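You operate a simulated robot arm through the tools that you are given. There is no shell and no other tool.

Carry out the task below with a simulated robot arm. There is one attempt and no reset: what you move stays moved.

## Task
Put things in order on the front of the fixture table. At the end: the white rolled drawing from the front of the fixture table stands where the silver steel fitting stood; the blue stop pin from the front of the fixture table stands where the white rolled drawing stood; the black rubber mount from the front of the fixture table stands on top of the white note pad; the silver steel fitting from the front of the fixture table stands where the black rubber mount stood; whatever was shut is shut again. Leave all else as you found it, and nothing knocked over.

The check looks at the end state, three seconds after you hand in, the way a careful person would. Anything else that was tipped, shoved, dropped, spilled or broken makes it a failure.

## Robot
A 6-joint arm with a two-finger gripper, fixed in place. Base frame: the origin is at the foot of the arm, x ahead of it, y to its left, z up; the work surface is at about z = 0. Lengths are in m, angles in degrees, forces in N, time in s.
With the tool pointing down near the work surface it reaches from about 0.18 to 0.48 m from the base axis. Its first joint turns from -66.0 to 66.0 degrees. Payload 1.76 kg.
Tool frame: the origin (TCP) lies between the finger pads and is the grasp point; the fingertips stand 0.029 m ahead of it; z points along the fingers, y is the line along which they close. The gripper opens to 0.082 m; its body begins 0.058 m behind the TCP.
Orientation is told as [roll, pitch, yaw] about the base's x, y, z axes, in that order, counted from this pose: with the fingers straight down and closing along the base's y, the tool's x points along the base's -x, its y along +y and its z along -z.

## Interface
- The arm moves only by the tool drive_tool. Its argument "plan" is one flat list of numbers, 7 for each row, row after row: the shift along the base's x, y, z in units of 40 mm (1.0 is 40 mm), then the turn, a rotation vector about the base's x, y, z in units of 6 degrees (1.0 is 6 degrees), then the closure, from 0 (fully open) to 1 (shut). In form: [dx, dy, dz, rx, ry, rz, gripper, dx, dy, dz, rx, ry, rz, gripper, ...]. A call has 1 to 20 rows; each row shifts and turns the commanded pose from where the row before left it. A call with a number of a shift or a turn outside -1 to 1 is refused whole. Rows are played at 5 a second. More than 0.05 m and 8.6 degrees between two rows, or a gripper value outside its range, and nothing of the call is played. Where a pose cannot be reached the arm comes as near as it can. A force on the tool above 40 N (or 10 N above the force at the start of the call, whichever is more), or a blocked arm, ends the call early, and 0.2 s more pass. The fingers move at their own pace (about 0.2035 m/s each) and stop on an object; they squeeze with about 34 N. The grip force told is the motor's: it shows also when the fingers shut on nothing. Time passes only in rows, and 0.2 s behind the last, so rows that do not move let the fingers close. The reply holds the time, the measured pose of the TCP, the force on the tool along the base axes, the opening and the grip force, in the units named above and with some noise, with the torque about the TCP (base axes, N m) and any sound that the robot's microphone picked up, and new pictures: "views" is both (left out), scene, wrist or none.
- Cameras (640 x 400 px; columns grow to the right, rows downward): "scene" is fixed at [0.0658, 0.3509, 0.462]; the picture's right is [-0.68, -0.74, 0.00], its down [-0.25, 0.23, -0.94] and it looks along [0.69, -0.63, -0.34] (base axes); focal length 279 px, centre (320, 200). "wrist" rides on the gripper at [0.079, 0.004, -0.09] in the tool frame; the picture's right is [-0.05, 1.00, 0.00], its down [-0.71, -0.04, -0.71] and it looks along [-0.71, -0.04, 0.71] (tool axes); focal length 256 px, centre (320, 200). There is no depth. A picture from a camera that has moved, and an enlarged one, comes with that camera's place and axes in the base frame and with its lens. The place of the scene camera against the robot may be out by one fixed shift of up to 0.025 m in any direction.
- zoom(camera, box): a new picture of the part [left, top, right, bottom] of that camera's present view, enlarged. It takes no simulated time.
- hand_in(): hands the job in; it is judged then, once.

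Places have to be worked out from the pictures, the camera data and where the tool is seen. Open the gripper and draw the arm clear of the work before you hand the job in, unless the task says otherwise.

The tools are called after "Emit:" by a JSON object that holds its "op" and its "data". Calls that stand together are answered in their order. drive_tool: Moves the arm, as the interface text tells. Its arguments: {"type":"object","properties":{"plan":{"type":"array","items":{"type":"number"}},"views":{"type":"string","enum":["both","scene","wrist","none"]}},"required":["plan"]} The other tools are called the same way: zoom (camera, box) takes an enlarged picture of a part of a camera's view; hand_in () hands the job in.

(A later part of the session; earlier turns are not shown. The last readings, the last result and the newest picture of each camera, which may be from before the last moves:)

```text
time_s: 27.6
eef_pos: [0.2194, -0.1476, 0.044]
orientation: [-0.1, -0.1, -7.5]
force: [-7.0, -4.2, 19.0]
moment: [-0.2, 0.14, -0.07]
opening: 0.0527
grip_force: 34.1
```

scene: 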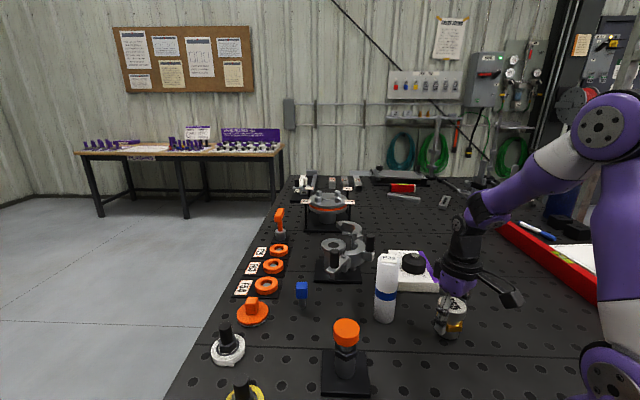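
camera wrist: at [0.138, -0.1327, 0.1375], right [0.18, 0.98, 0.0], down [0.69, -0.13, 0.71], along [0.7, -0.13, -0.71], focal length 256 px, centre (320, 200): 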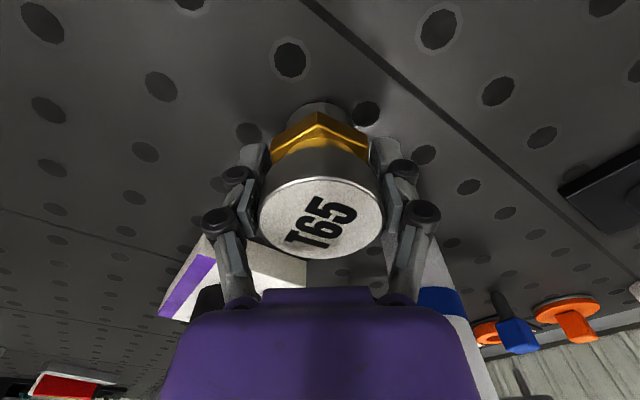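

It is resting (19 N upward). I ease up by a millimetre and open the fingers.

Emit:
{"op": "drive_tool", "data": {"plan": [0, 0, 0.025, 0, 0, 0, 1, 0, 0, 0, 0, 0, 0, 0.2, 0, 0, 0, 0, 0, 0, 0, 0, 0, 0, 0, 0, 0, 0], "views": "both"}}

Emit:
{"op": "zoom", "data": {"camera": "scene", "box": [360, 240, 500, 380]}}

```text
time_s: 28.6
eef_pos: [0.219, -0.1476, 0.0446]
orientation: [0.0, -0.1, -7.4]
force: [-0.4, -0.1, 1.2]
moment: [0.01, 0.0, 0.0]
opening: 0.0821
grip_force: 0.1
camera wrist: at [0.1398, -0.1326, 0.1323], right [0.18, 0.98, 0.0], down [0.69, -0.13, 0.71], along [0.7, -0.13, -0.71], focal length 256 px, centre (320, 200)
```

scene: 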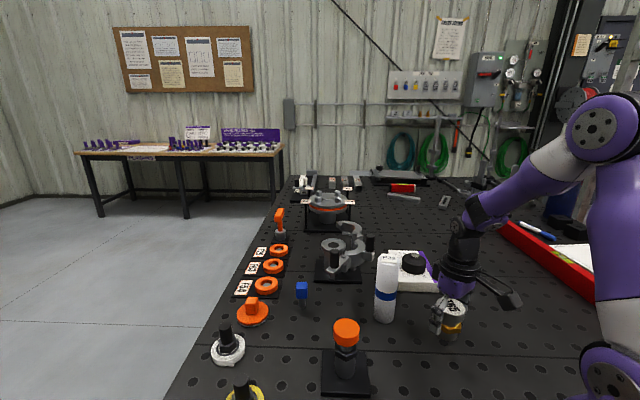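
wrist: 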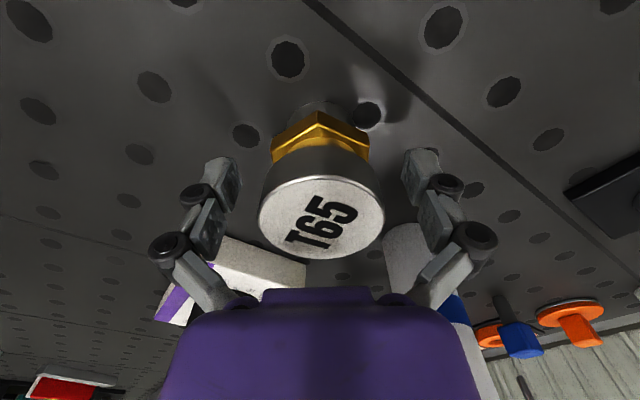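

```text
2.86 times, centred on (430, 310) of scene
camera zoom: at [0.0658, 0.3509, 0.462], right [-0.68, -0.74, 0.0], down [-0.25, 0.23, -0.94], along [0.69, -0.63, -0.34], focal length 796 px, centre (6, -114)
```

zoom: 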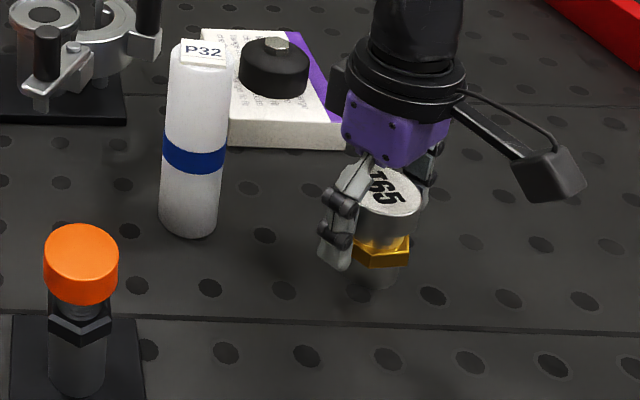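

The fitting stands free in the mount's old place. I lift straight up, turn the tool back to yaw 0, and move over the roll at about (0.332, -0.090), well above its top.

Emit:
{"op": "drive_tool", "data": {"plan": [0, 0, 0.5, 0, 0, 0, 0, 0, 0, 1, 0, 0, 0, 0, 0, 0, 1, 0, 0, 0, 0, 0, 0, 1, 0, 0, 0, 0, 0, 0, 0.8, 0, 0, 0.62, 0, 0.7, 0.36, 0, 0, 0, 0.62, 0, 0.7, 0.36, 0, 0, 0, 0, 0, 0.7, 0.36, 0, 0, 0, 0, 0, 0.7, 0.36, 0, 0, 0, 0, 0, 0, 0, 0, 0, 0, 0, 0], "views": "both"}}

Emit:
{"op": "zoom", "data": {"camera": "wrist", "box": [200, 20, 440, 220]}}

Emit:
{"op": "zoom", "data": {"camera": "scene", "box": [360, 240, 500, 380]}}

```text
time_s: 30.8
eef_pos: [0.3327, -0.0912, 0.2164]
orientation: [0.0, -0.1, -0.1]
force: [-0.5, 0.2, 0.5]
moment: [-0.03, -0.04, -0.01]
opening: 0.0821
grip_force: 0.0
camera wrist: at [0.2526, -0.0866, 0.3049], right [0.05, 1.0, 0.0], down [0.7, -0.04, 0.71], along [0.71, -0.04, -0.71], focal length 256 px, centre (320, 200)
```

scene: 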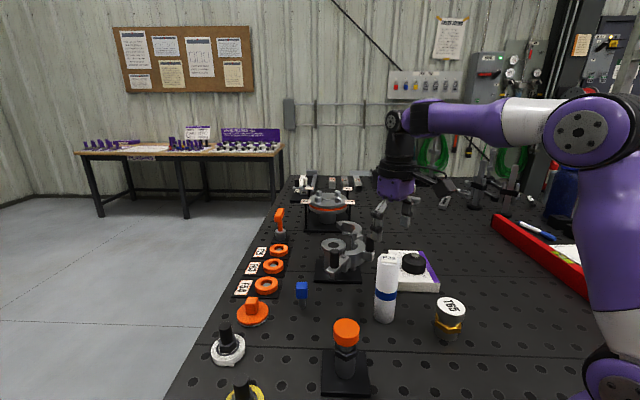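
wrist: 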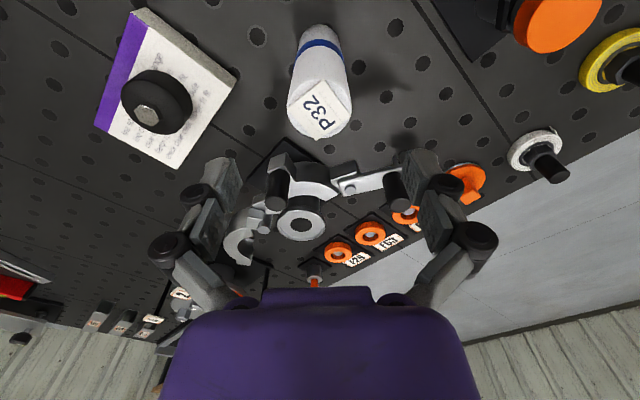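

```text
2.00 times, centred on (320, 120) of wrist
camera zoom: at [0.2526, -0.0866, 0.3049], right [0.05, 1.0, 0.0], down [0.7, -0.04, 0.71], along [0.71, -0.04, -0.71], focal length 512 px, centre (320, 360)
```

zoom: 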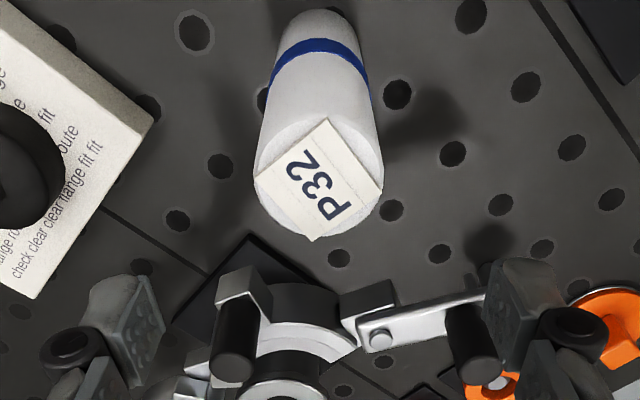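

```text
2.86 times, centred on (430, 310) of scene
camera zoom: at [0.0658, 0.3509, 0.462], right [-0.68, -0.74, 0.0], down [-0.25, 0.23, -0.94], along [0.69, -0.63, -0.34], focal length 796 px, centre (6, -114)
```

zoom: 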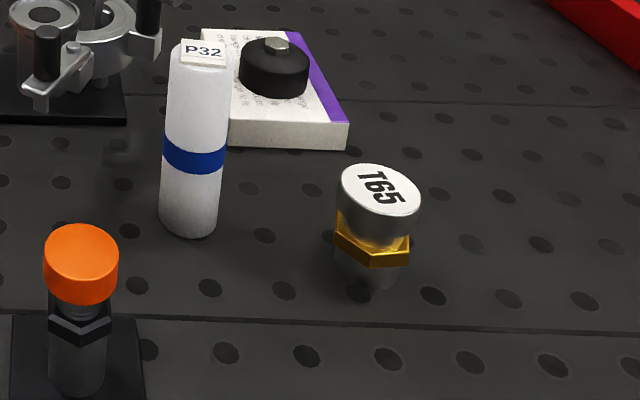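

The fitting stands well in the mount's old place. The roll's axis is at about (0.331, -0.0915), right under the tool, so I lower to a TCP height of about 0.106, keeping the palm clear of its top.

Emit:
{"op": "drive_tool", "data": {"plan": [-0.03, 0, -0.9, 0, 0, 0, 0, 0, 0, -0.9, 0, 0, 0, 0, 0, 0, -0.6, 0, 0, 0, 0, 0, 0, -0.36, 0, 0, 0, 0, 0, 0, 0, 0, 0, 0, 0], "views": "both"}}

Emit:
{"op": "zoom", "data": {"camera": "scene", "box": [340, 210, 460, 330]}}

```text
time_s: 32.0
eef_pos: [0.3291, -0.0883, 0.1057]
orientation: [0.1, -0.1, -0.1]
force: [-0.1, -1.2, -0.9]
moment: [0.04, 0.0, 0.03]
opening: 0.0818
grip_force: 0.1
camera wrist: at [0.2484, -0.0839, 0.1936], right [0.05, 1.0, 0.0], down [0.71, -0.04, 0.71], along [0.71, -0.04, -0.71], focal length 256 px, centre (320, 200)
```

scene: 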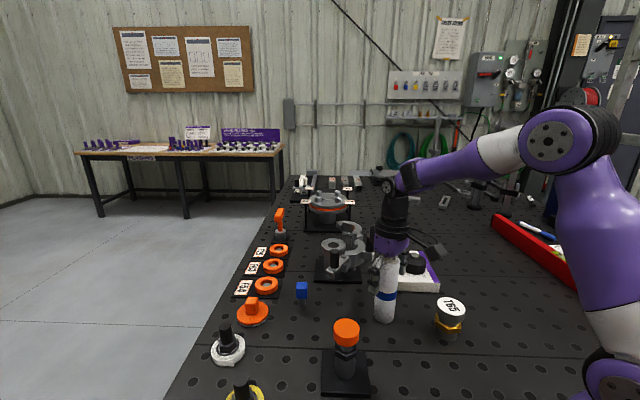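
wrist: 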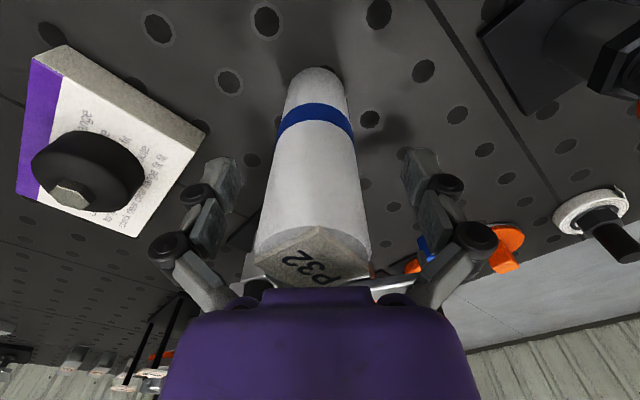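

```text
3.33 times, centred on (400, 270) of scene
camera zoom: at [0.0658, 0.3509, 0.462], right [-0.68, -0.74, 0.0], down [-0.25, 0.23, -0.94], along [0.69, -0.63, -0.34], focal length 929 px, centre (53, -33)
```

zoom: 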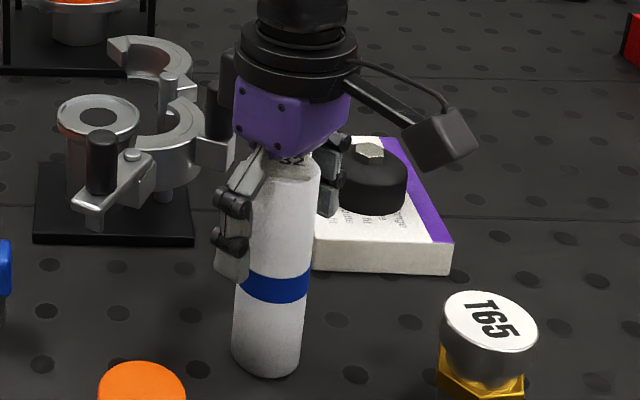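

The roll sits about 3 mm to the -y side of the tool's middle. I shift over by that much, then close gently around it.

Emit:
{"op": "drive_tool", "data": {"plan": [0.03, -0.065, 0, 0, 0, 0, 0, 0, 0, 0, 0, 0, 0, 0, 0, 0, 0, 0, 0, 0, 0.4], "views": "wrist"}}

```text
time_s: 32.8
eef_pos: [0.3289, -0.091, 0.1062]
orientation: [0.0, 0.0, 0.0]
force: [0.0, -0.4, 0.0]
moment: [-0.01, 0.03, 0.02]
opening: 0.0495
grip_force: 0.0
camera wrist: at [0.2495, -0.0866, 0.1938], right [0.05, 1.0, 0.0], down [0.7, -0.04, 0.71], along [0.71, -0.04, -0.71], focal length 256 px, centre (320, 200)
```

wrist: 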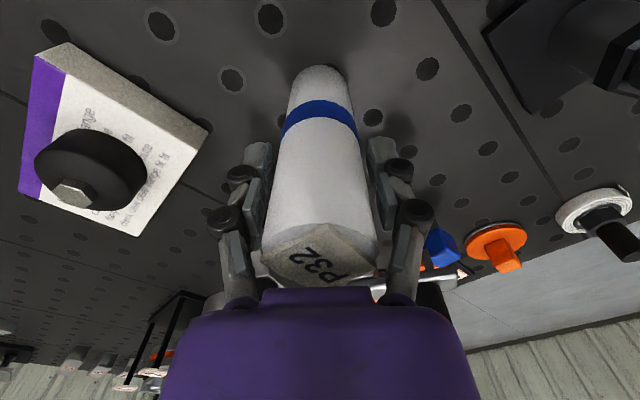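

The roll is centred now with a few millimetres either side. I close fully and lift slightly.

Emit:
{"op": "drive_tool", "data": {"plan": [0, 0, 0, 0, 0, 0, 0.6, 0, 0, 0, 0, 0, 0, 1, 0, 0, 0, 0, 0, 0, 1, 0, 0, 0.2, 0, 0, 0, 1, 0, 0, 0.5, 0, 0, 0, 1, 0, 0, 0, 0, 0, 0, 1], "views": "both"}}

Emit:
{"op": "zoom", "data": {"camera": "scene", "box": [340, 210, 460, 330]}}

```text
time_s: 34.2
eef_pos: [0.3302, -0.093, 0.132]
orientation: [0.0, -0.1, -0.1]
force: [-0.5, -0.5, -1.1]
moment: [0.02, 0.04, 0.02]
opening: 0.0427
grip_force: 33.7
camera wrist: at [0.2497, -0.0872, 0.2207], right [0.05, 1.0, 0.0], down [0.71, -0.04, 0.71], along [0.71, -0.04, -0.71], focal length 256 px, centre (320, 200)
```

scene: 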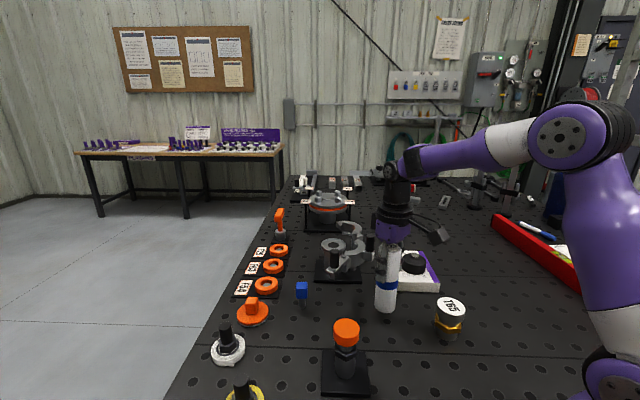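
wrist: 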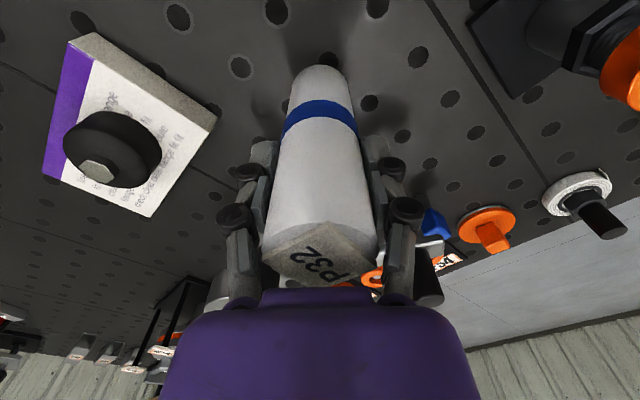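

```text
3.33 times, centred on (400, 270) of scene
camera zoom: at [0.0658, 0.3509, 0.462], right [-0.68, -0.74, 0.0], down [-0.25, 0.23, -0.94], along [0.69, -0.63, -0.34], focal length 929 px, centre (53, -33)
```

zoom: 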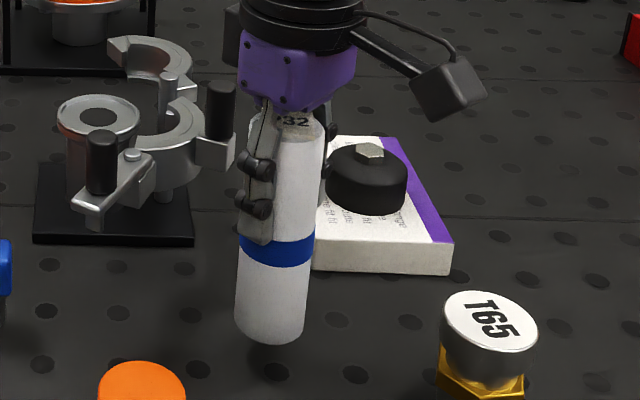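

The roll is held upright, 0.043 wide. I raise it so its foot clears everything and carry it over the fitting's old place at about (0.401, 0.1205), then lower partway.

Emit:
{"op": "drive_tool", "data": {"plan": [0, 0, 1, 0, 0, 0, 1, 0, 0, 1, 0, 0, 0, 1, 0.29, 0.89, 0, 0, 0, 0, 1, 0.29, 0.89, 0, 0, 0, 0, 1, 0.29, 0.89, 0, 0, 0, 0, 1, 0.29, 0.89, 0, 0, 0, 0, 1, 0.29, 0.89, 0, 0, 0, 0, 1, 0.29, 0.89, 0, 0, 0, 0, 1, 0, 0, -0.8, 0, 0, 0, 1, 0, 0, -0.8, 0, 0, 0, 1, 0, 0, 0, 0, 0, 0, 1], "views": "both"}}

Emit:
{"op": "zoom", "data": {"camera": "scene", "box": [200, 220, 360, 380]}}

```text
time_s: 36.6
eef_pos: [0.3981, 0.1224, 0.1512]
orientation: [-0.1, -0.2, 0.0]
force: [0.3, 0.7, -2.1]
moment: [0.03, 0.0, -0.01]
opening: 0.0425
grip_force: 33.6
camera wrist: at [0.3174, 0.1272, 0.2389], right [0.05, 1.0, 0.0], down [0.7, -0.04, 0.71], along [0.71, -0.04, -0.71], focal length 256 px, centre (320, 200)
```

scene: 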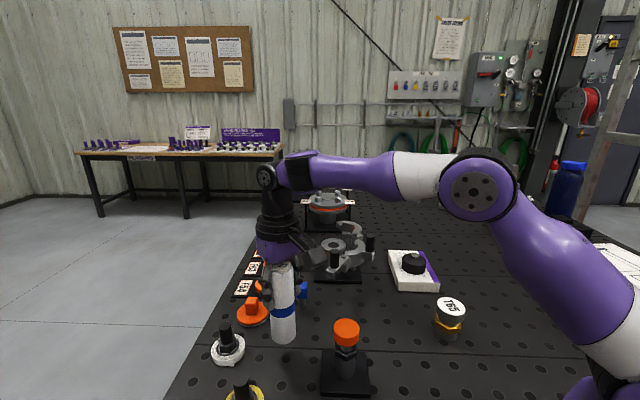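
wrist: 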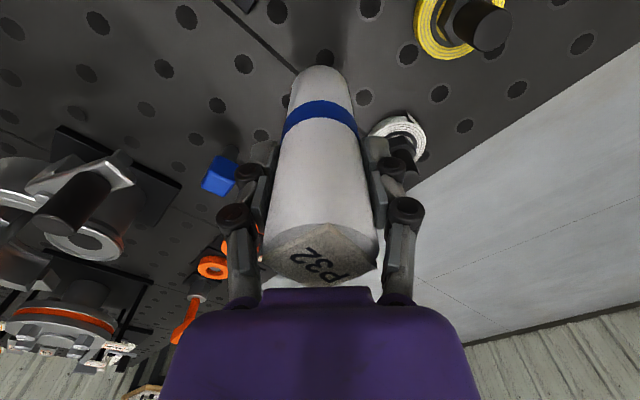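

```text
2.50 times, centred on (280, 300) of scene
camera zoom: at [0.0658, 0.3509, 0.462], right [-0.68, -0.74, 0.0], down [-0.25, 0.23, -0.94], along [0.69, -0.63, -0.34], focal length 696 px, centre (420, -50)
```

zoom: 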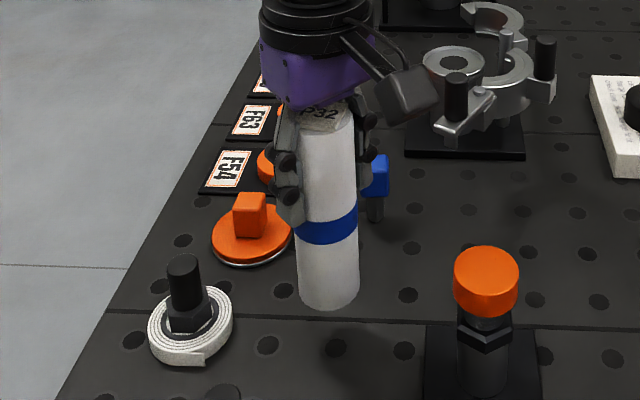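

Nearly over the place; I nudge about 1 mm and lower to around 5 mm above resting height.

Emit:
{"op": "drive_tool", "data": {"plan": [0.02, -0.03, -0.6, 0, 0, 0, 1, 0, 0, -0.38, 0, 0, 0, 1, 0, 0, 0, 0, 0, 0, 1], "views": "both"}}

Emit:
{"op": "zoom", "data": {"camera": "scene", "box": [200, 220, 360, 380]}}

```text
time_s: 37.4
eef_pos: [0.3987, 0.1203, 0.114]
orientation: [0.0, -0.1, 0.0]
force: [-0.1, 0.7, -0.9]
moment: [0.0, 0.02, -0.02]
opening: 0.0424
grip_force: 34.1
camera wrist: at [0.3187, 0.1246, 0.201], right [0.05, 1.0, 0.0], down [0.7, -0.04, 0.71], along [0.71, -0.04, -0.71], focal length 256 px, centre (320, 200)
```

scene: 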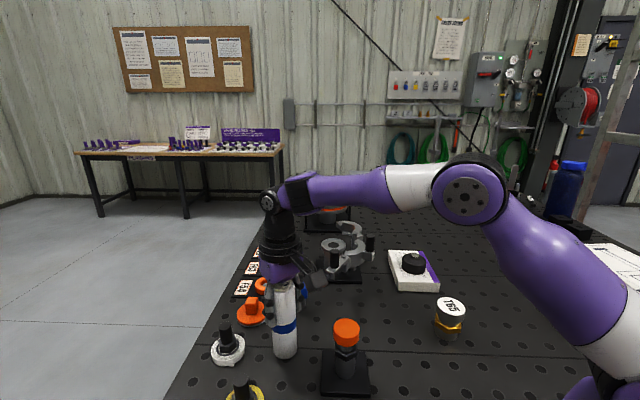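
wrist: 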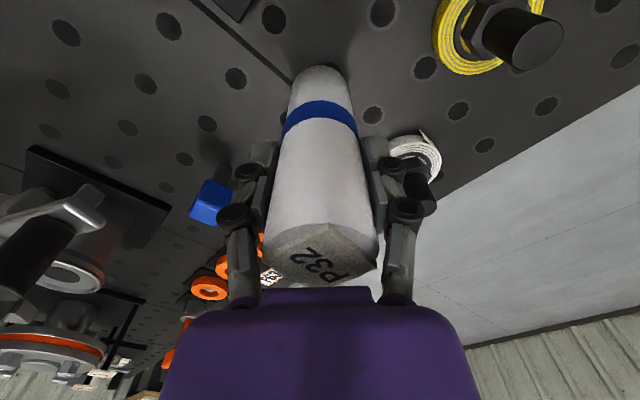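

```text
2.50 times, centred on (280, 300) of scene
camera zoom: at [0.0658, 0.3509, 0.462], right [-0.68, -0.74, 0.0], down [-0.25, 0.23, -0.94], along [0.69, -0.63, -0.34], focal length 696 px, centre (420, -50)
```

zoom: 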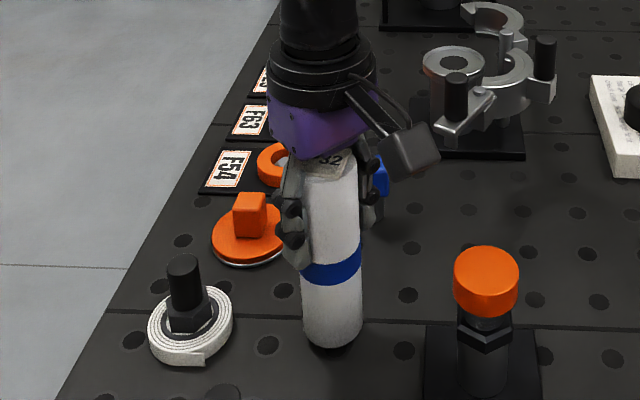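

The foot lines up with the fitting's old base position in the scene. I lower by small steps to touch down.

Emit:
{"op": "drive_tool", "data": {"plan": [0, 0, -0.08, 0, 0, 0, 1, 0, 0, -0.05, 0, 0, 0, 1, 0, 0, 0, 0, 0, 0, 1], "views": "none"}}

```text
time_s: 38.2
eef_pos: [0.4001, 0.1198, 0.1072]
orientation: [0.0, -0.1, 0.0]
force: [-0.2, 0.1, -0.5]
moment: [-0.02, 0.0, 0.0]
opening: 0.0427
grip_force: 33.4
```

Emit:
{"op": "drive_tool", "data": {"plan": [0, 0, -0.025, 0, 0, 0, 1, 0, 0, 0, 0, 0, 0, 1], "views": "none"}}

```text
time_s: 38.8
eef_pos: [0.4001, 0.1201, 0.1059]
orientation: [0.1, -0.2, 0.0]
force: [-5.1, 0.2, 15.3]
moment: [-0.04, 0.45, -0.01]
opening: 0.0429
grip_force: 34.1
```

It has touched down (15 N). I ease up slightly and open, then check that it stands.

Emit:
{"op": "drive_tool", "data": {"plan": [0, 0, 0.02, 0, 0, 0, 1, 0, 0, 0, 0, 0, 0, 0.4, 0, 0, 0, 0, 0, 0, 0.1, 0, 0, 0, 0, 0, 0, 0], "views": "both"}}

Emit:
{"op": "zoom", "data": {"camera": "scene", "box": [200, 220, 360, 380]}}

```text
time_s: 39.8
eef_pos: [0.4, 0.1191, 0.1065]
orientation: [0.0, 0.0, -0.1]
force: [-0.1, 0.4, 0.4]
moment: [-0.03, -0.05, 0.0]
opening: 0.0819
grip_force: 0.0
camera wrist: at [0.3206, 0.1249, 0.194], right [0.05, 1.0, 0.0], down [0.7, -0.04, 0.71], along [0.71, -0.04, -0.71], focal length 256 px, centre (320, 200)
```

scene: 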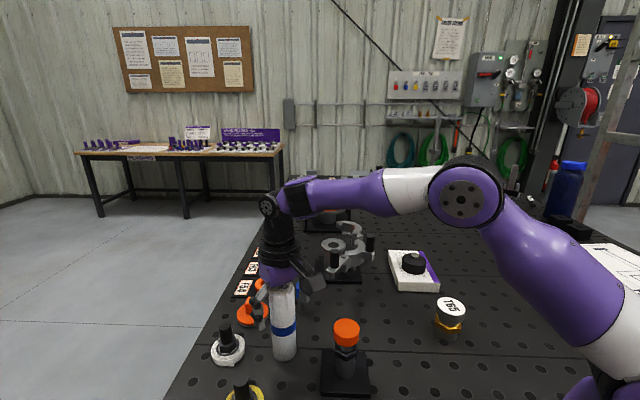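
wrist: 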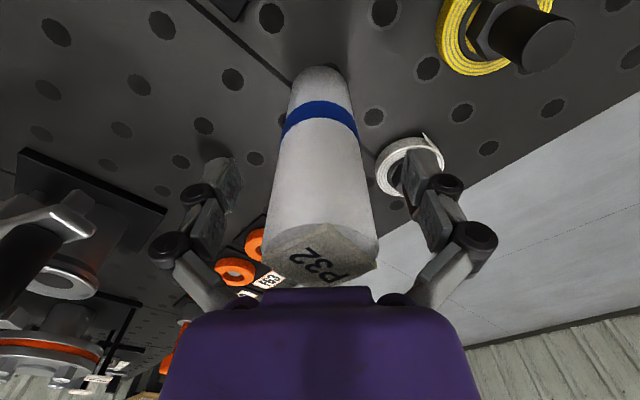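

```text
2.50 times, centred on (280, 300) of scene
camera zoom: at [0.0658, 0.3509, 0.462], right [-0.68, -0.74, 0.0], down [-0.25, 0.23, -0.94], along [0.69, -0.63, -0.34], focal length 696 px, centre (420, -50)
```

zoom: 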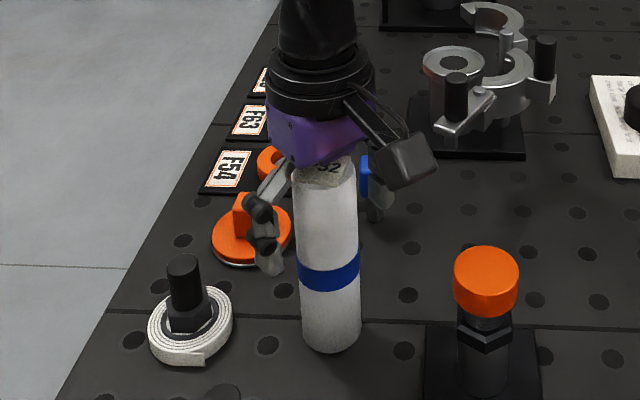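

The roll stands where the fitting was (its foot matches the old base pixel). I rise straight up clear of its top, then back off to look at the blue pin.

Emit:
{"op": "drive_tool", "data": {"plan": [0, 0, 0.5, 0, 0, 0, 0, 0, 0, 0.9, 0, 0, 0, 0, 0, 0, 0.9, 0, 0, 0, 0, 0, 0, 0.2, 0, 0, 0, 0, -0.35, -0.83, 0, 0, 0, 0, 0, -0.35, -0.83, 0, 0, 0, 0, 0, -0.3, -0.83, 0, 0, 0, 0, 0, 0, 0, -0.7, 0, 0, 0, 0, 0, 0, -0.7, 0, 0, 0, 0, 0, 0, 0, 0, 0, 0, 0], "views": "both"}}

Emit:
{"op": "zoom", "data": {"camera": "wrist", "box": [260, 120, 420, 260]}}

Emit:
{"op": "zoom", "data": {"camera": "scene", "box": [200, 220, 360, 380]}}

```text
time_s: 42.0
eef_pos: [0.36, 0.0208, 0.1499]
orientation: [0.0, 0.0, 0.1]
force: [0.0, -0.5, 0.5]
moment: [0.02, -0.02, -0.02]
opening: 0.0821
grip_force: 0.0
camera wrist: at [0.2793, 0.0261, 0.2369], right [0.05, 1.0, 0.0], down [0.7, -0.04, 0.71], along [0.71, -0.04, -0.71], focal length 256 px, centre (320, 200)
```

scene: 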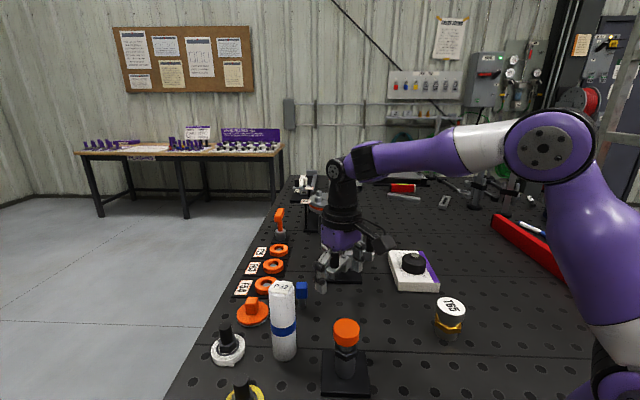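
wrist: 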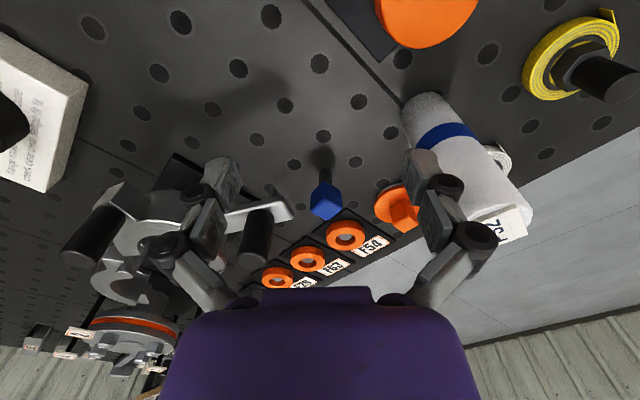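

```text
2.86 times, centred on (340, 190) of wrist
camera zoom: at [0.2793, 0.0261, 0.2369], right [0.05, 1.0, 0.0], down [0.7, -0.04, 0.71], along [0.71, -0.04, -0.71], focal length 731 px, centre (263, 229)
```

zoom: 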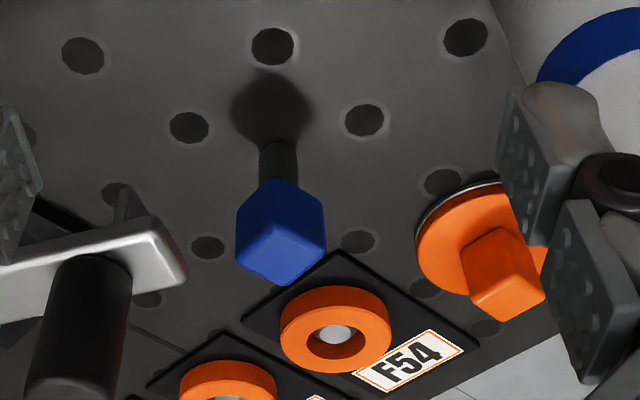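

```text
2.50 times, centred on (280, 300) of scene
camera zoom: at [0.0658, 0.3509, 0.462], right [-0.68, -0.74, 0.0], down [-0.25, 0.23, -0.94], along [0.69, -0.63, -0.34], focal length 696 px, centre (420, -50)
```

zoom: 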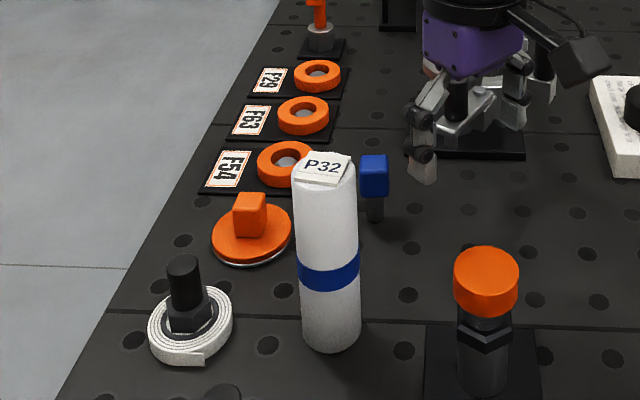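

I enlarge the pin's head further to read its corners and the way its faces point.

Emit:
{"op": "zoom", "data": {"camera": "wrist", "box": [300, 150, 350, 230]}}

Emit:
{"op": "zoom", "data": {"camera": "scene", "box": [280, 270, 330, 320]}}

```text
5.00 times, centred on (325, 190) of wrist
camera zoom: at [0.2793, 0.0261, 0.2369], right [0.05, 1.0, 0.0], down [0.7, -0.04, 0.71], along [0.71, -0.04, -0.71], focal length 1280 px, centre (295, 250)
```

zoom: 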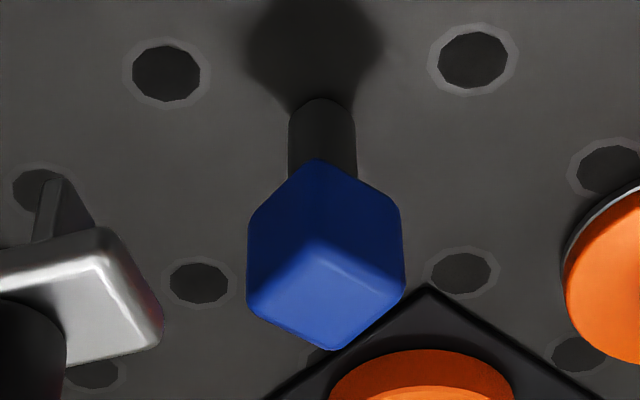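

```text
8.00 times, centred on (305, 295) of scene
camera zoom: at [0.0658, 0.3509, 0.462], right [-0.68, -0.74, 0.0], down [-0.25, 0.23, -0.94], along [0.69, -0.63, -0.34], focal length 2229 px, centre (440, -560)
```

zoom: 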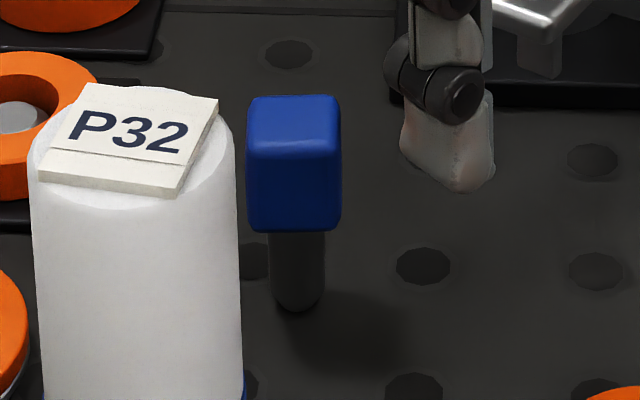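

The pin's axis is at about (0.474, 0.022) with head faces turned about 48°. The clamp lever beside it looks close and raised, so I study it before going any nearer.

Emit:
{"op": "zoom", "data": {"camera": "wrist", "box": [60, 140, 340, 315]}}

Emit:
{"op": "zoom", "data": {"camera": "scene", "box": [290, 200, 410, 300]}}

```text
2.29 times, centred on (200, 228) of wrist
camera zoom: at [0.2793, 0.0261, 0.2369], right [0.05, 1.0, 0.0], down [0.7, -0.04, 0.71], along [0.71, -0.04, -0.71], focal length 585 px, centre (594, 137)
```

zoom: 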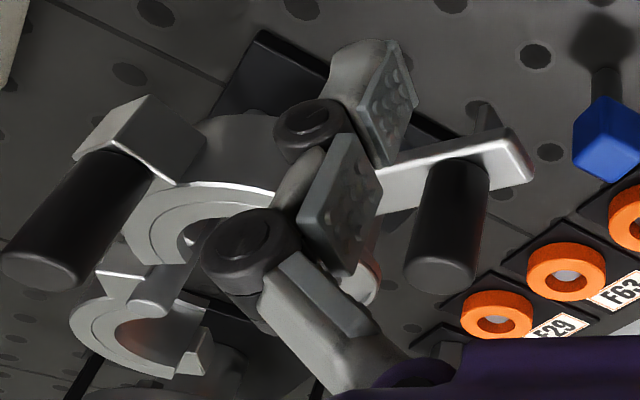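

```text
4.00 times, centred on (350, 250) of scene
camera zoom: at [0.0658, 0.3509, 0.462], right [-0.68, -0.74, 0.0], down [-0.25, 0.23, -0.94], along [0.69, -0.63, -0.34], focal length 1114 px, centre (200, 0)
```

zoom: 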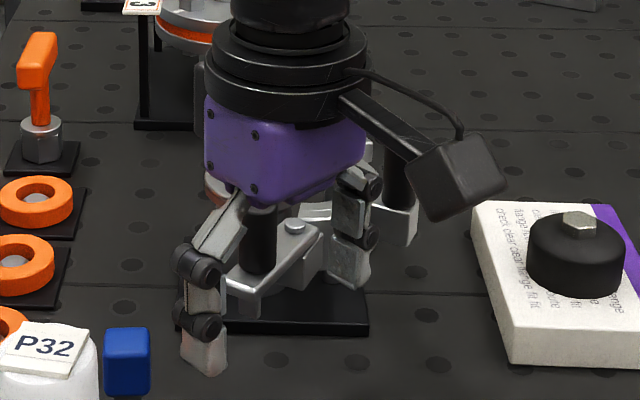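

The lever's knob top comes out at about (0.423, -0.026, 0.143) and the lever's end near (0.43, -0.005) at z≈0.10, so the wrist camera must not swing over there. I back off and rise, then test turning the tool toward -132°, which sets the fingers on the head's faces with the camera on the far, empty side.

Emit:
{"op": "drive_tool", "data": {"plan": [-0.5, 0, 0.6, 0, 0, 0, 0, -0.5, -0.2, 0.6, 0, 0, 0, 0, -0.5, -0.3, 0.5, 0, 0, 0, 0, 0, 0, 0, 0, 0, -1, 0, 0, 0, 0, 0, 0, -1, 0, 0, 0, 0, 0, 0, -1, 0, 0, 0, 0, 0, 0, -1, 0, 0, 0, 0, 0, 0, -1, 0, 0, 0, 0, 0, 0, -1, 0, 0, 0, 0, 0, 0, -1, 0, 0, 0, 0, 0, 0, -1, 0, 0, 0, 0, 0, 0, -1, 0, 0, 0, 0, 0, 0, -1, 0, 0, 0, 0, 0, 0, -1, 0, 0, 0, 0, 0, 0, 0, 0], "views": "both"}}

```text
time_s: 45.2
eef_pos: [0.2989, 0.0005, 0.2165]
orientation: [0.0, -0.1, -66.1]
force: [-0.2, 0.2, -0.1]
moment: [0.03, 0.0, 0.0]
opening: 0.0817
grip_force: 0.1
camera wrist: at [0.2705, 0.0752, 0.305], right [0.93, 0.36, 0.0], down [0.25, -0.66, 0.71], along [0.25, -0.66, -0.71], focal length 256 px, centre (320, 200)
```

scene: 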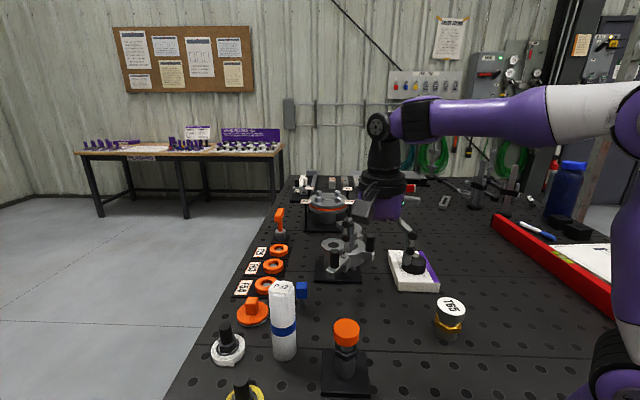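
wrist: 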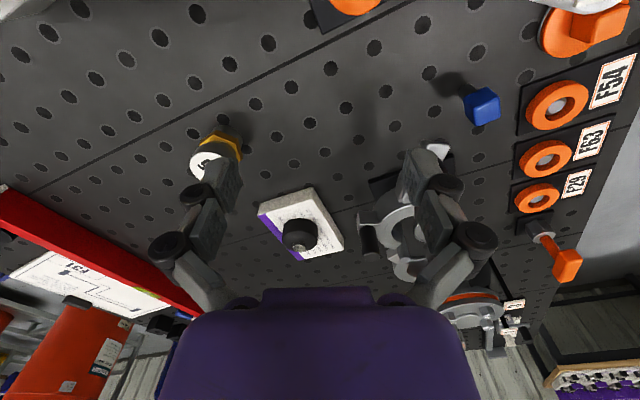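

The turn works so far (-66°). This view shows the pin from another side; I enlarge it before turning on.

Emit:
{"op": "zoom", "data": {"camera": "wrist", "box": [400, 60, 560, 200]}}

Emit:
{"op": "drive_tool", "data": {"plan": [0, 0, 0, 0, 0, -1, 0, 0, 0, 0, 0, 0, -1, 0, 0, 0, 0, 0, 0, -1, 0, 0, 0, 0, 0, 0, -1, 0, 0, 0, 0, 0, 0, -1, 0, 0, 0, 0, 0, 0, -1, 0, 0, 0, 0, 0, 0, -1, 0, 0, 0, 0, 0, 0, -1, 0, 0, 0, 0, 0, 0, -1, 0, 0, 0, 0, 0, 0, -1, 0, 0, 0, 0, 0, 0, -1, 0, 0, 0, 0, 0, 0, 0, 0], "views": "both"}}

```text
2.86 times, centred on (480, 130) of wrist
camera zoom: at [0.2705, 0.0752, 0.305], right [0.93, 0.36, 0.0], down [0.25, -0.66, 0.71], along [0.25, -0.66, -0.71], focal length 731 px, centre (-137, 400)
```

zoom: 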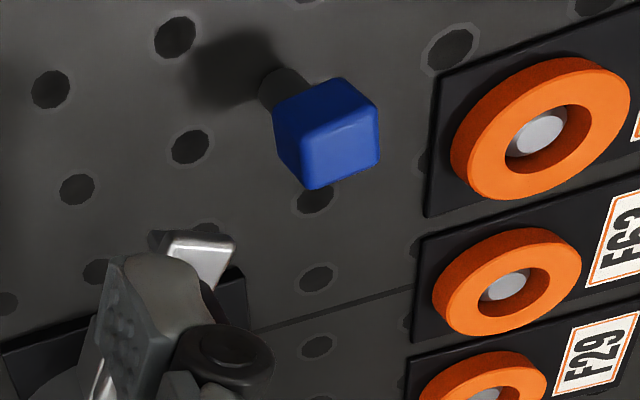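

```text
time_s: 47.8
eef_pos: [0.2998, 0.0011, 0.2174]
orientation: [0.0, -0.1, -132.2]
force: [-0.7, 0.4, 0.2]
moment: [-0.02, 0.01, 0.0]
opening: 0.0817
grip_force: 0.0
camera wrist: at [0.3559, 0.058, 0.3053], right [0.7, -0.71, 0.0], down [-0.5, -0.5, 0.71], along [-0.5, -0.5, -0.71], focal length 256 px, centre (320, 200)
```

scene: 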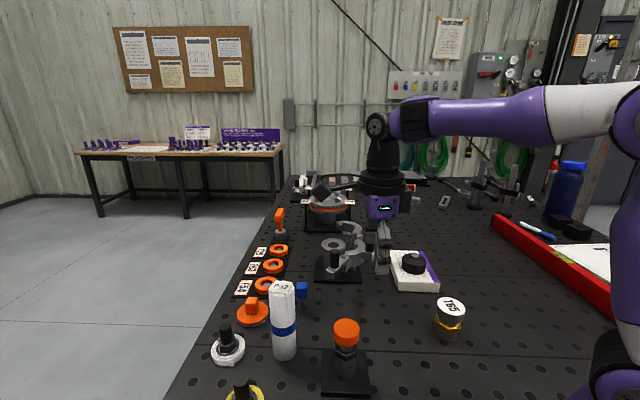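
wrist: 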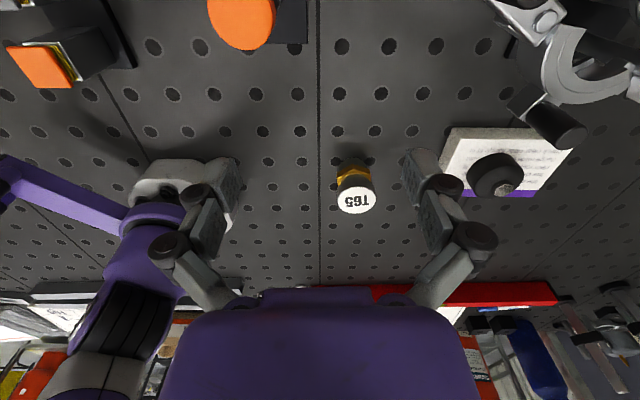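

Yaw -132° is reachable. I look at the gripper's other side in the scene to see whether anything sticks out that could meet the lever.

Emit:
{"op": "zoom", "data": {"camera": "scene", "box": [290, 130, 450, 290]}}

```text
2.50 times, centred on (370, 210) of scene
camera zoom: at [0.0658, 0.3509, 0.462], right [-0.68, -0.74, 0.0], down [-0.25, 0.23, -0.94], along [0.69, -0.63, -0.34], focal length 696 px, centre (195, 175)
```

zoom: 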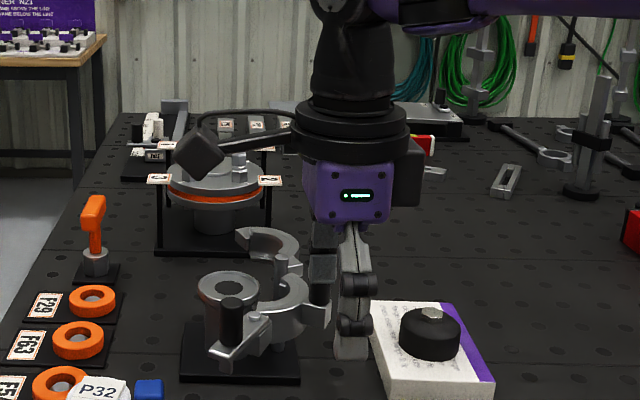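

The side opposite the camera carries a black box reaching about 0.05 m from the tool axis, so the knob's exact place matters. I enlarge the clamp in this view to fix the lever and knob positions.

Emit:
{"op": "zoom", "data": {"camera": "wrist", "box": [400, 0, 640, 150]}}

Emit:
{"op": "zoom", "data": {"camera": "scene", "box": [290, 210, 390, 310]}}

```text
2.67 times, centred on (520, 75) of wrist
camera zoom: at [0.3559, 0.058, 0.3053], right [0.7, -0.71, 0.0], down [-0.5, -0.5, 0.71], along [-0.5, -0.5, -0.71], focal length 683 px, centre (-213, 533)
```

zoom: 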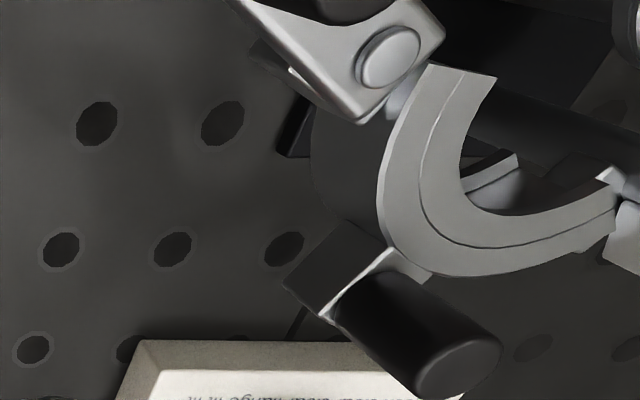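

```text
4.00 times, centred on (340, 260) of scene
camera zoom: at [0.0658, 0.3509, 0.462], right [-0.68, -0.74, 0.0], down [-0.25, 0.23, -0.94], along [0.69, -0.63, -0.34], focal length 1114 px, centre (240, -40)
```

zoom: 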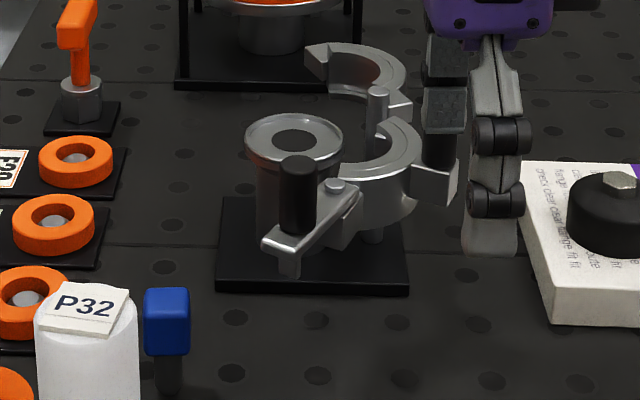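

Bolt head at about (0.4305, -0.0665, 0.112) and knob at (0.423, -0.026), top 0.144, agree over three views, leaving roughly 13 mm between knob and box at the pin. I narrow the fingers and approach in stages, first to (0.44, 0.042, 0.165), between lever and roll.

Emit:
{"op": "drive_tool", "data": {"plan": [1, 0.367, -0.1, 0, 0, 0, 0.33, 1, 0.367, -0.25, 0, 0, 0, 0.33, 1, 0.367, -0.3, 0, 0, 0, 0.33, 0.5, -0.075, -0.65, 0, 0, 0, 0.33, 0, 0, 0, 0, 0, 0, 0.33], "views": "both"}}

Emit:
{"op": "zoom", "data": {"camera": "scene", "box": [230, 160, 430, 330]}}

```text
time_s: 49.0
eef_pos: [0.4396, 0.042, 0.1667]
orientation: [0.0, -0.1, -132.1]
force: [-0.8, 0.7, 0.1]
moment: [0.0, -0.03, 0.02]
opening: 0.055
grip_force: 0.1
camera wrist: at [0.4954, 0.1001, 0.2551], right [0.71, -0.71, 0.0], down [-0.5, -0.5, 0.71], along [-0.5, -0.5, -0.71], focal length 256 px, centre (320, 200)
```

scene: 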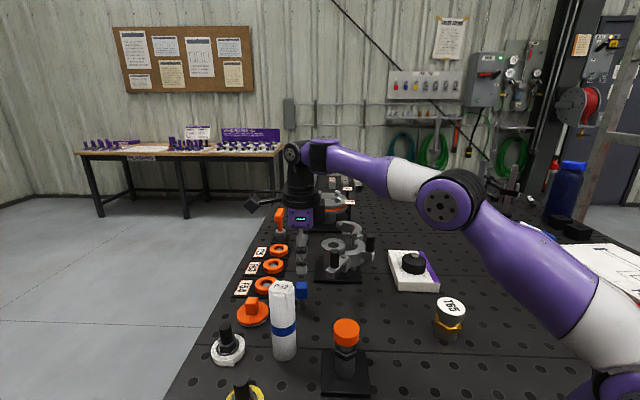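
wrist: 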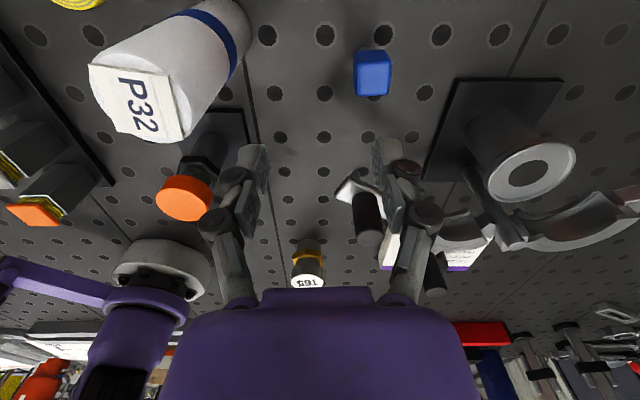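

```text
2.35 times, centred on (330, 245) of scene
camera zoom: at [0.0658, 0.3509, 0.462], right [-0.68, -0.74, 0.0], down [-0.25, 0.23, -0.94], along [0.69, -0.63, -0.34], focal length 656 px, centre (296, 94)
```

zoom: 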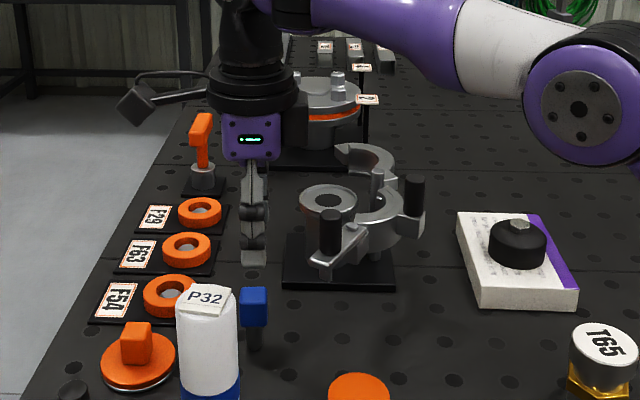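

The pin shows clearly with its head square to the image, so the fingers line up with its faces. I enlarge it to fix its place once more.

Emit:
{"op": "zoom", "data": {"camera": "wrist", "box": [310, 20, 430, 140]}}

Emit:
{"op": "zoom", "data": {"camera": "wrist", "box": [300, 120, 460, 280]}}

```text
3.33 times, centred on (370, 80) of wrist
camera zoom: at [0.4954, 0.1001, 0.2551], right [0.71, -0.71, 0.0], down [-0.5, -0.5, 0.71], along [-0.5, -0.5, -0.71], focal length 853 px, centre (153, 600)
```

zoom: 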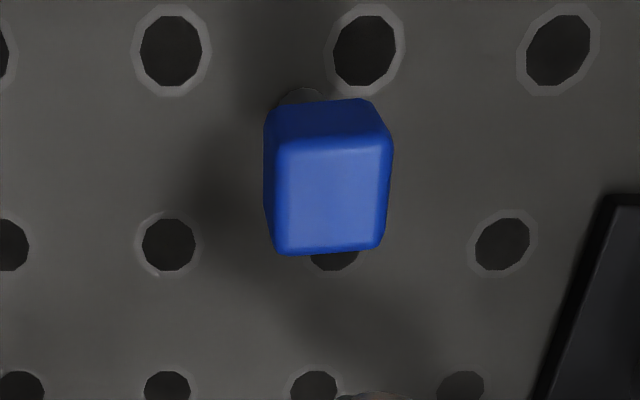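

```text
2.50 times, centred on (380, 200) of wrist
camera zoom: at [0.4954, 0.1001, 0.2551], right [0.71, -0.71, 0.0], down [-0.5, -0.5, 0.71], along [-0.5, -0.5, -0.71], focal length 640 px, centre (170, 200)
```

zoom: 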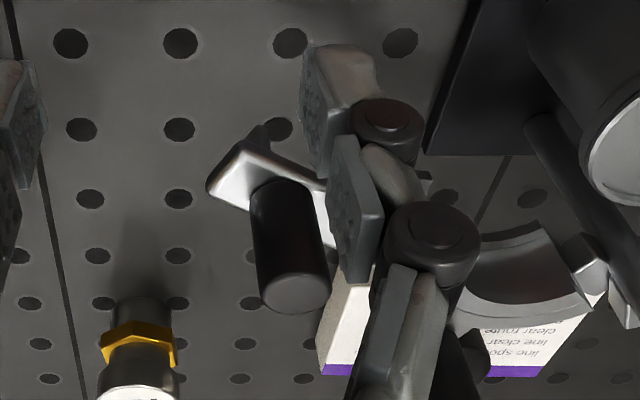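

The pin's centre is confirmed at (0.474, 0.0217) with faces at 138°, matching the fingers; the lever's end is at about (0.425, -0.002, 0.11). I go on to a point just above the pin.

Emit:
{"op": "drive_tool", "data": {"plan": [0.51, -0.225, -0.79, 0, 0, 0, 0.33, 0.385, -0.25, -0.75, 0, 0, 0, 0.33, 0, 0, 0, 0, 0, 0, 0.33], "views": "both"}}

Emit:
{"op": "zoom", "data": {"camera": "wrist", "box": [200, 20, 460, 260]}}

Emit:
{"op": "zoom", "data": {"camera": "scene", "box": [230, 190, 390, 330]}}

```text
time_s: 49.8
eef_pos: [0.4736, 0.0237, 0.1021]
orientation: [0.0, -0.1, -132.1]
force: [-0.2, -0.3, -0.5]
moment: [0.01, -0.02, 0.02]
opening: 0.0546
grip_force: 0.0
camera wrist: at [0.5288, 0.0803, 0.1907], right [0.71, -0.71, 0.0], down [-0.5, -0.5, 0.71], along [-0.5, -0.5, -0.71], focal length 256 px, centre (320, 200)
```

scene: 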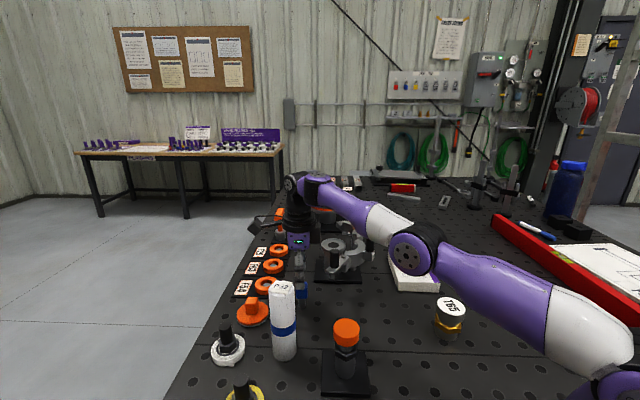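
wrist: 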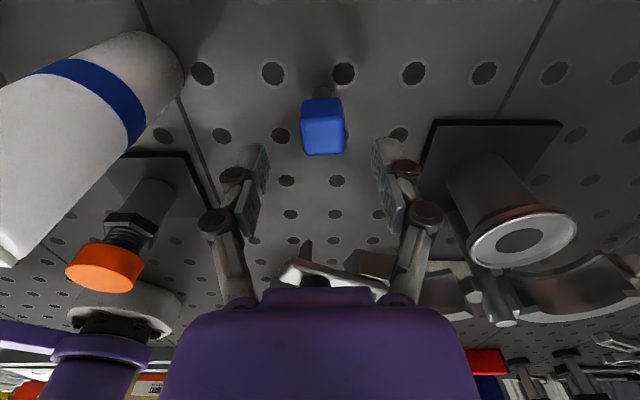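

```text
1.67 times, centred on (330, 140) of wrist
camera zoom: at [0.5288, 0.0803, 0.1907], right [0.71, -0.71, 0.0], down [-0.5, -0.5, 0.71], along [-0.5, -0.5, -0.71], focal length 427 px, centre (303, 300)
```

zoom: 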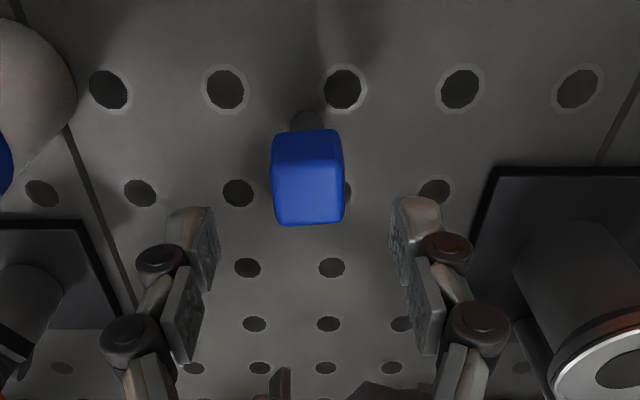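

```text
2.86 times, centred on (310, 260) of scene
camera zoom: at [0.0658, 0.3509, 0.462], right [-0.68, -0.74, 0.0], down [-0.25, 0.23, -0.94], along [0.69, -0.63, -0.34], focal length 796 px, centre (349, 29)
```

zoom: 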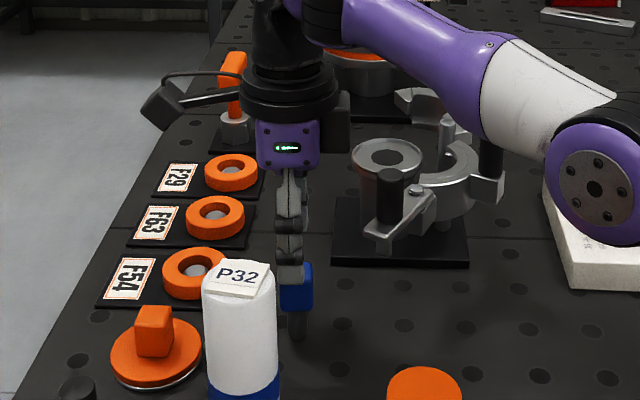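

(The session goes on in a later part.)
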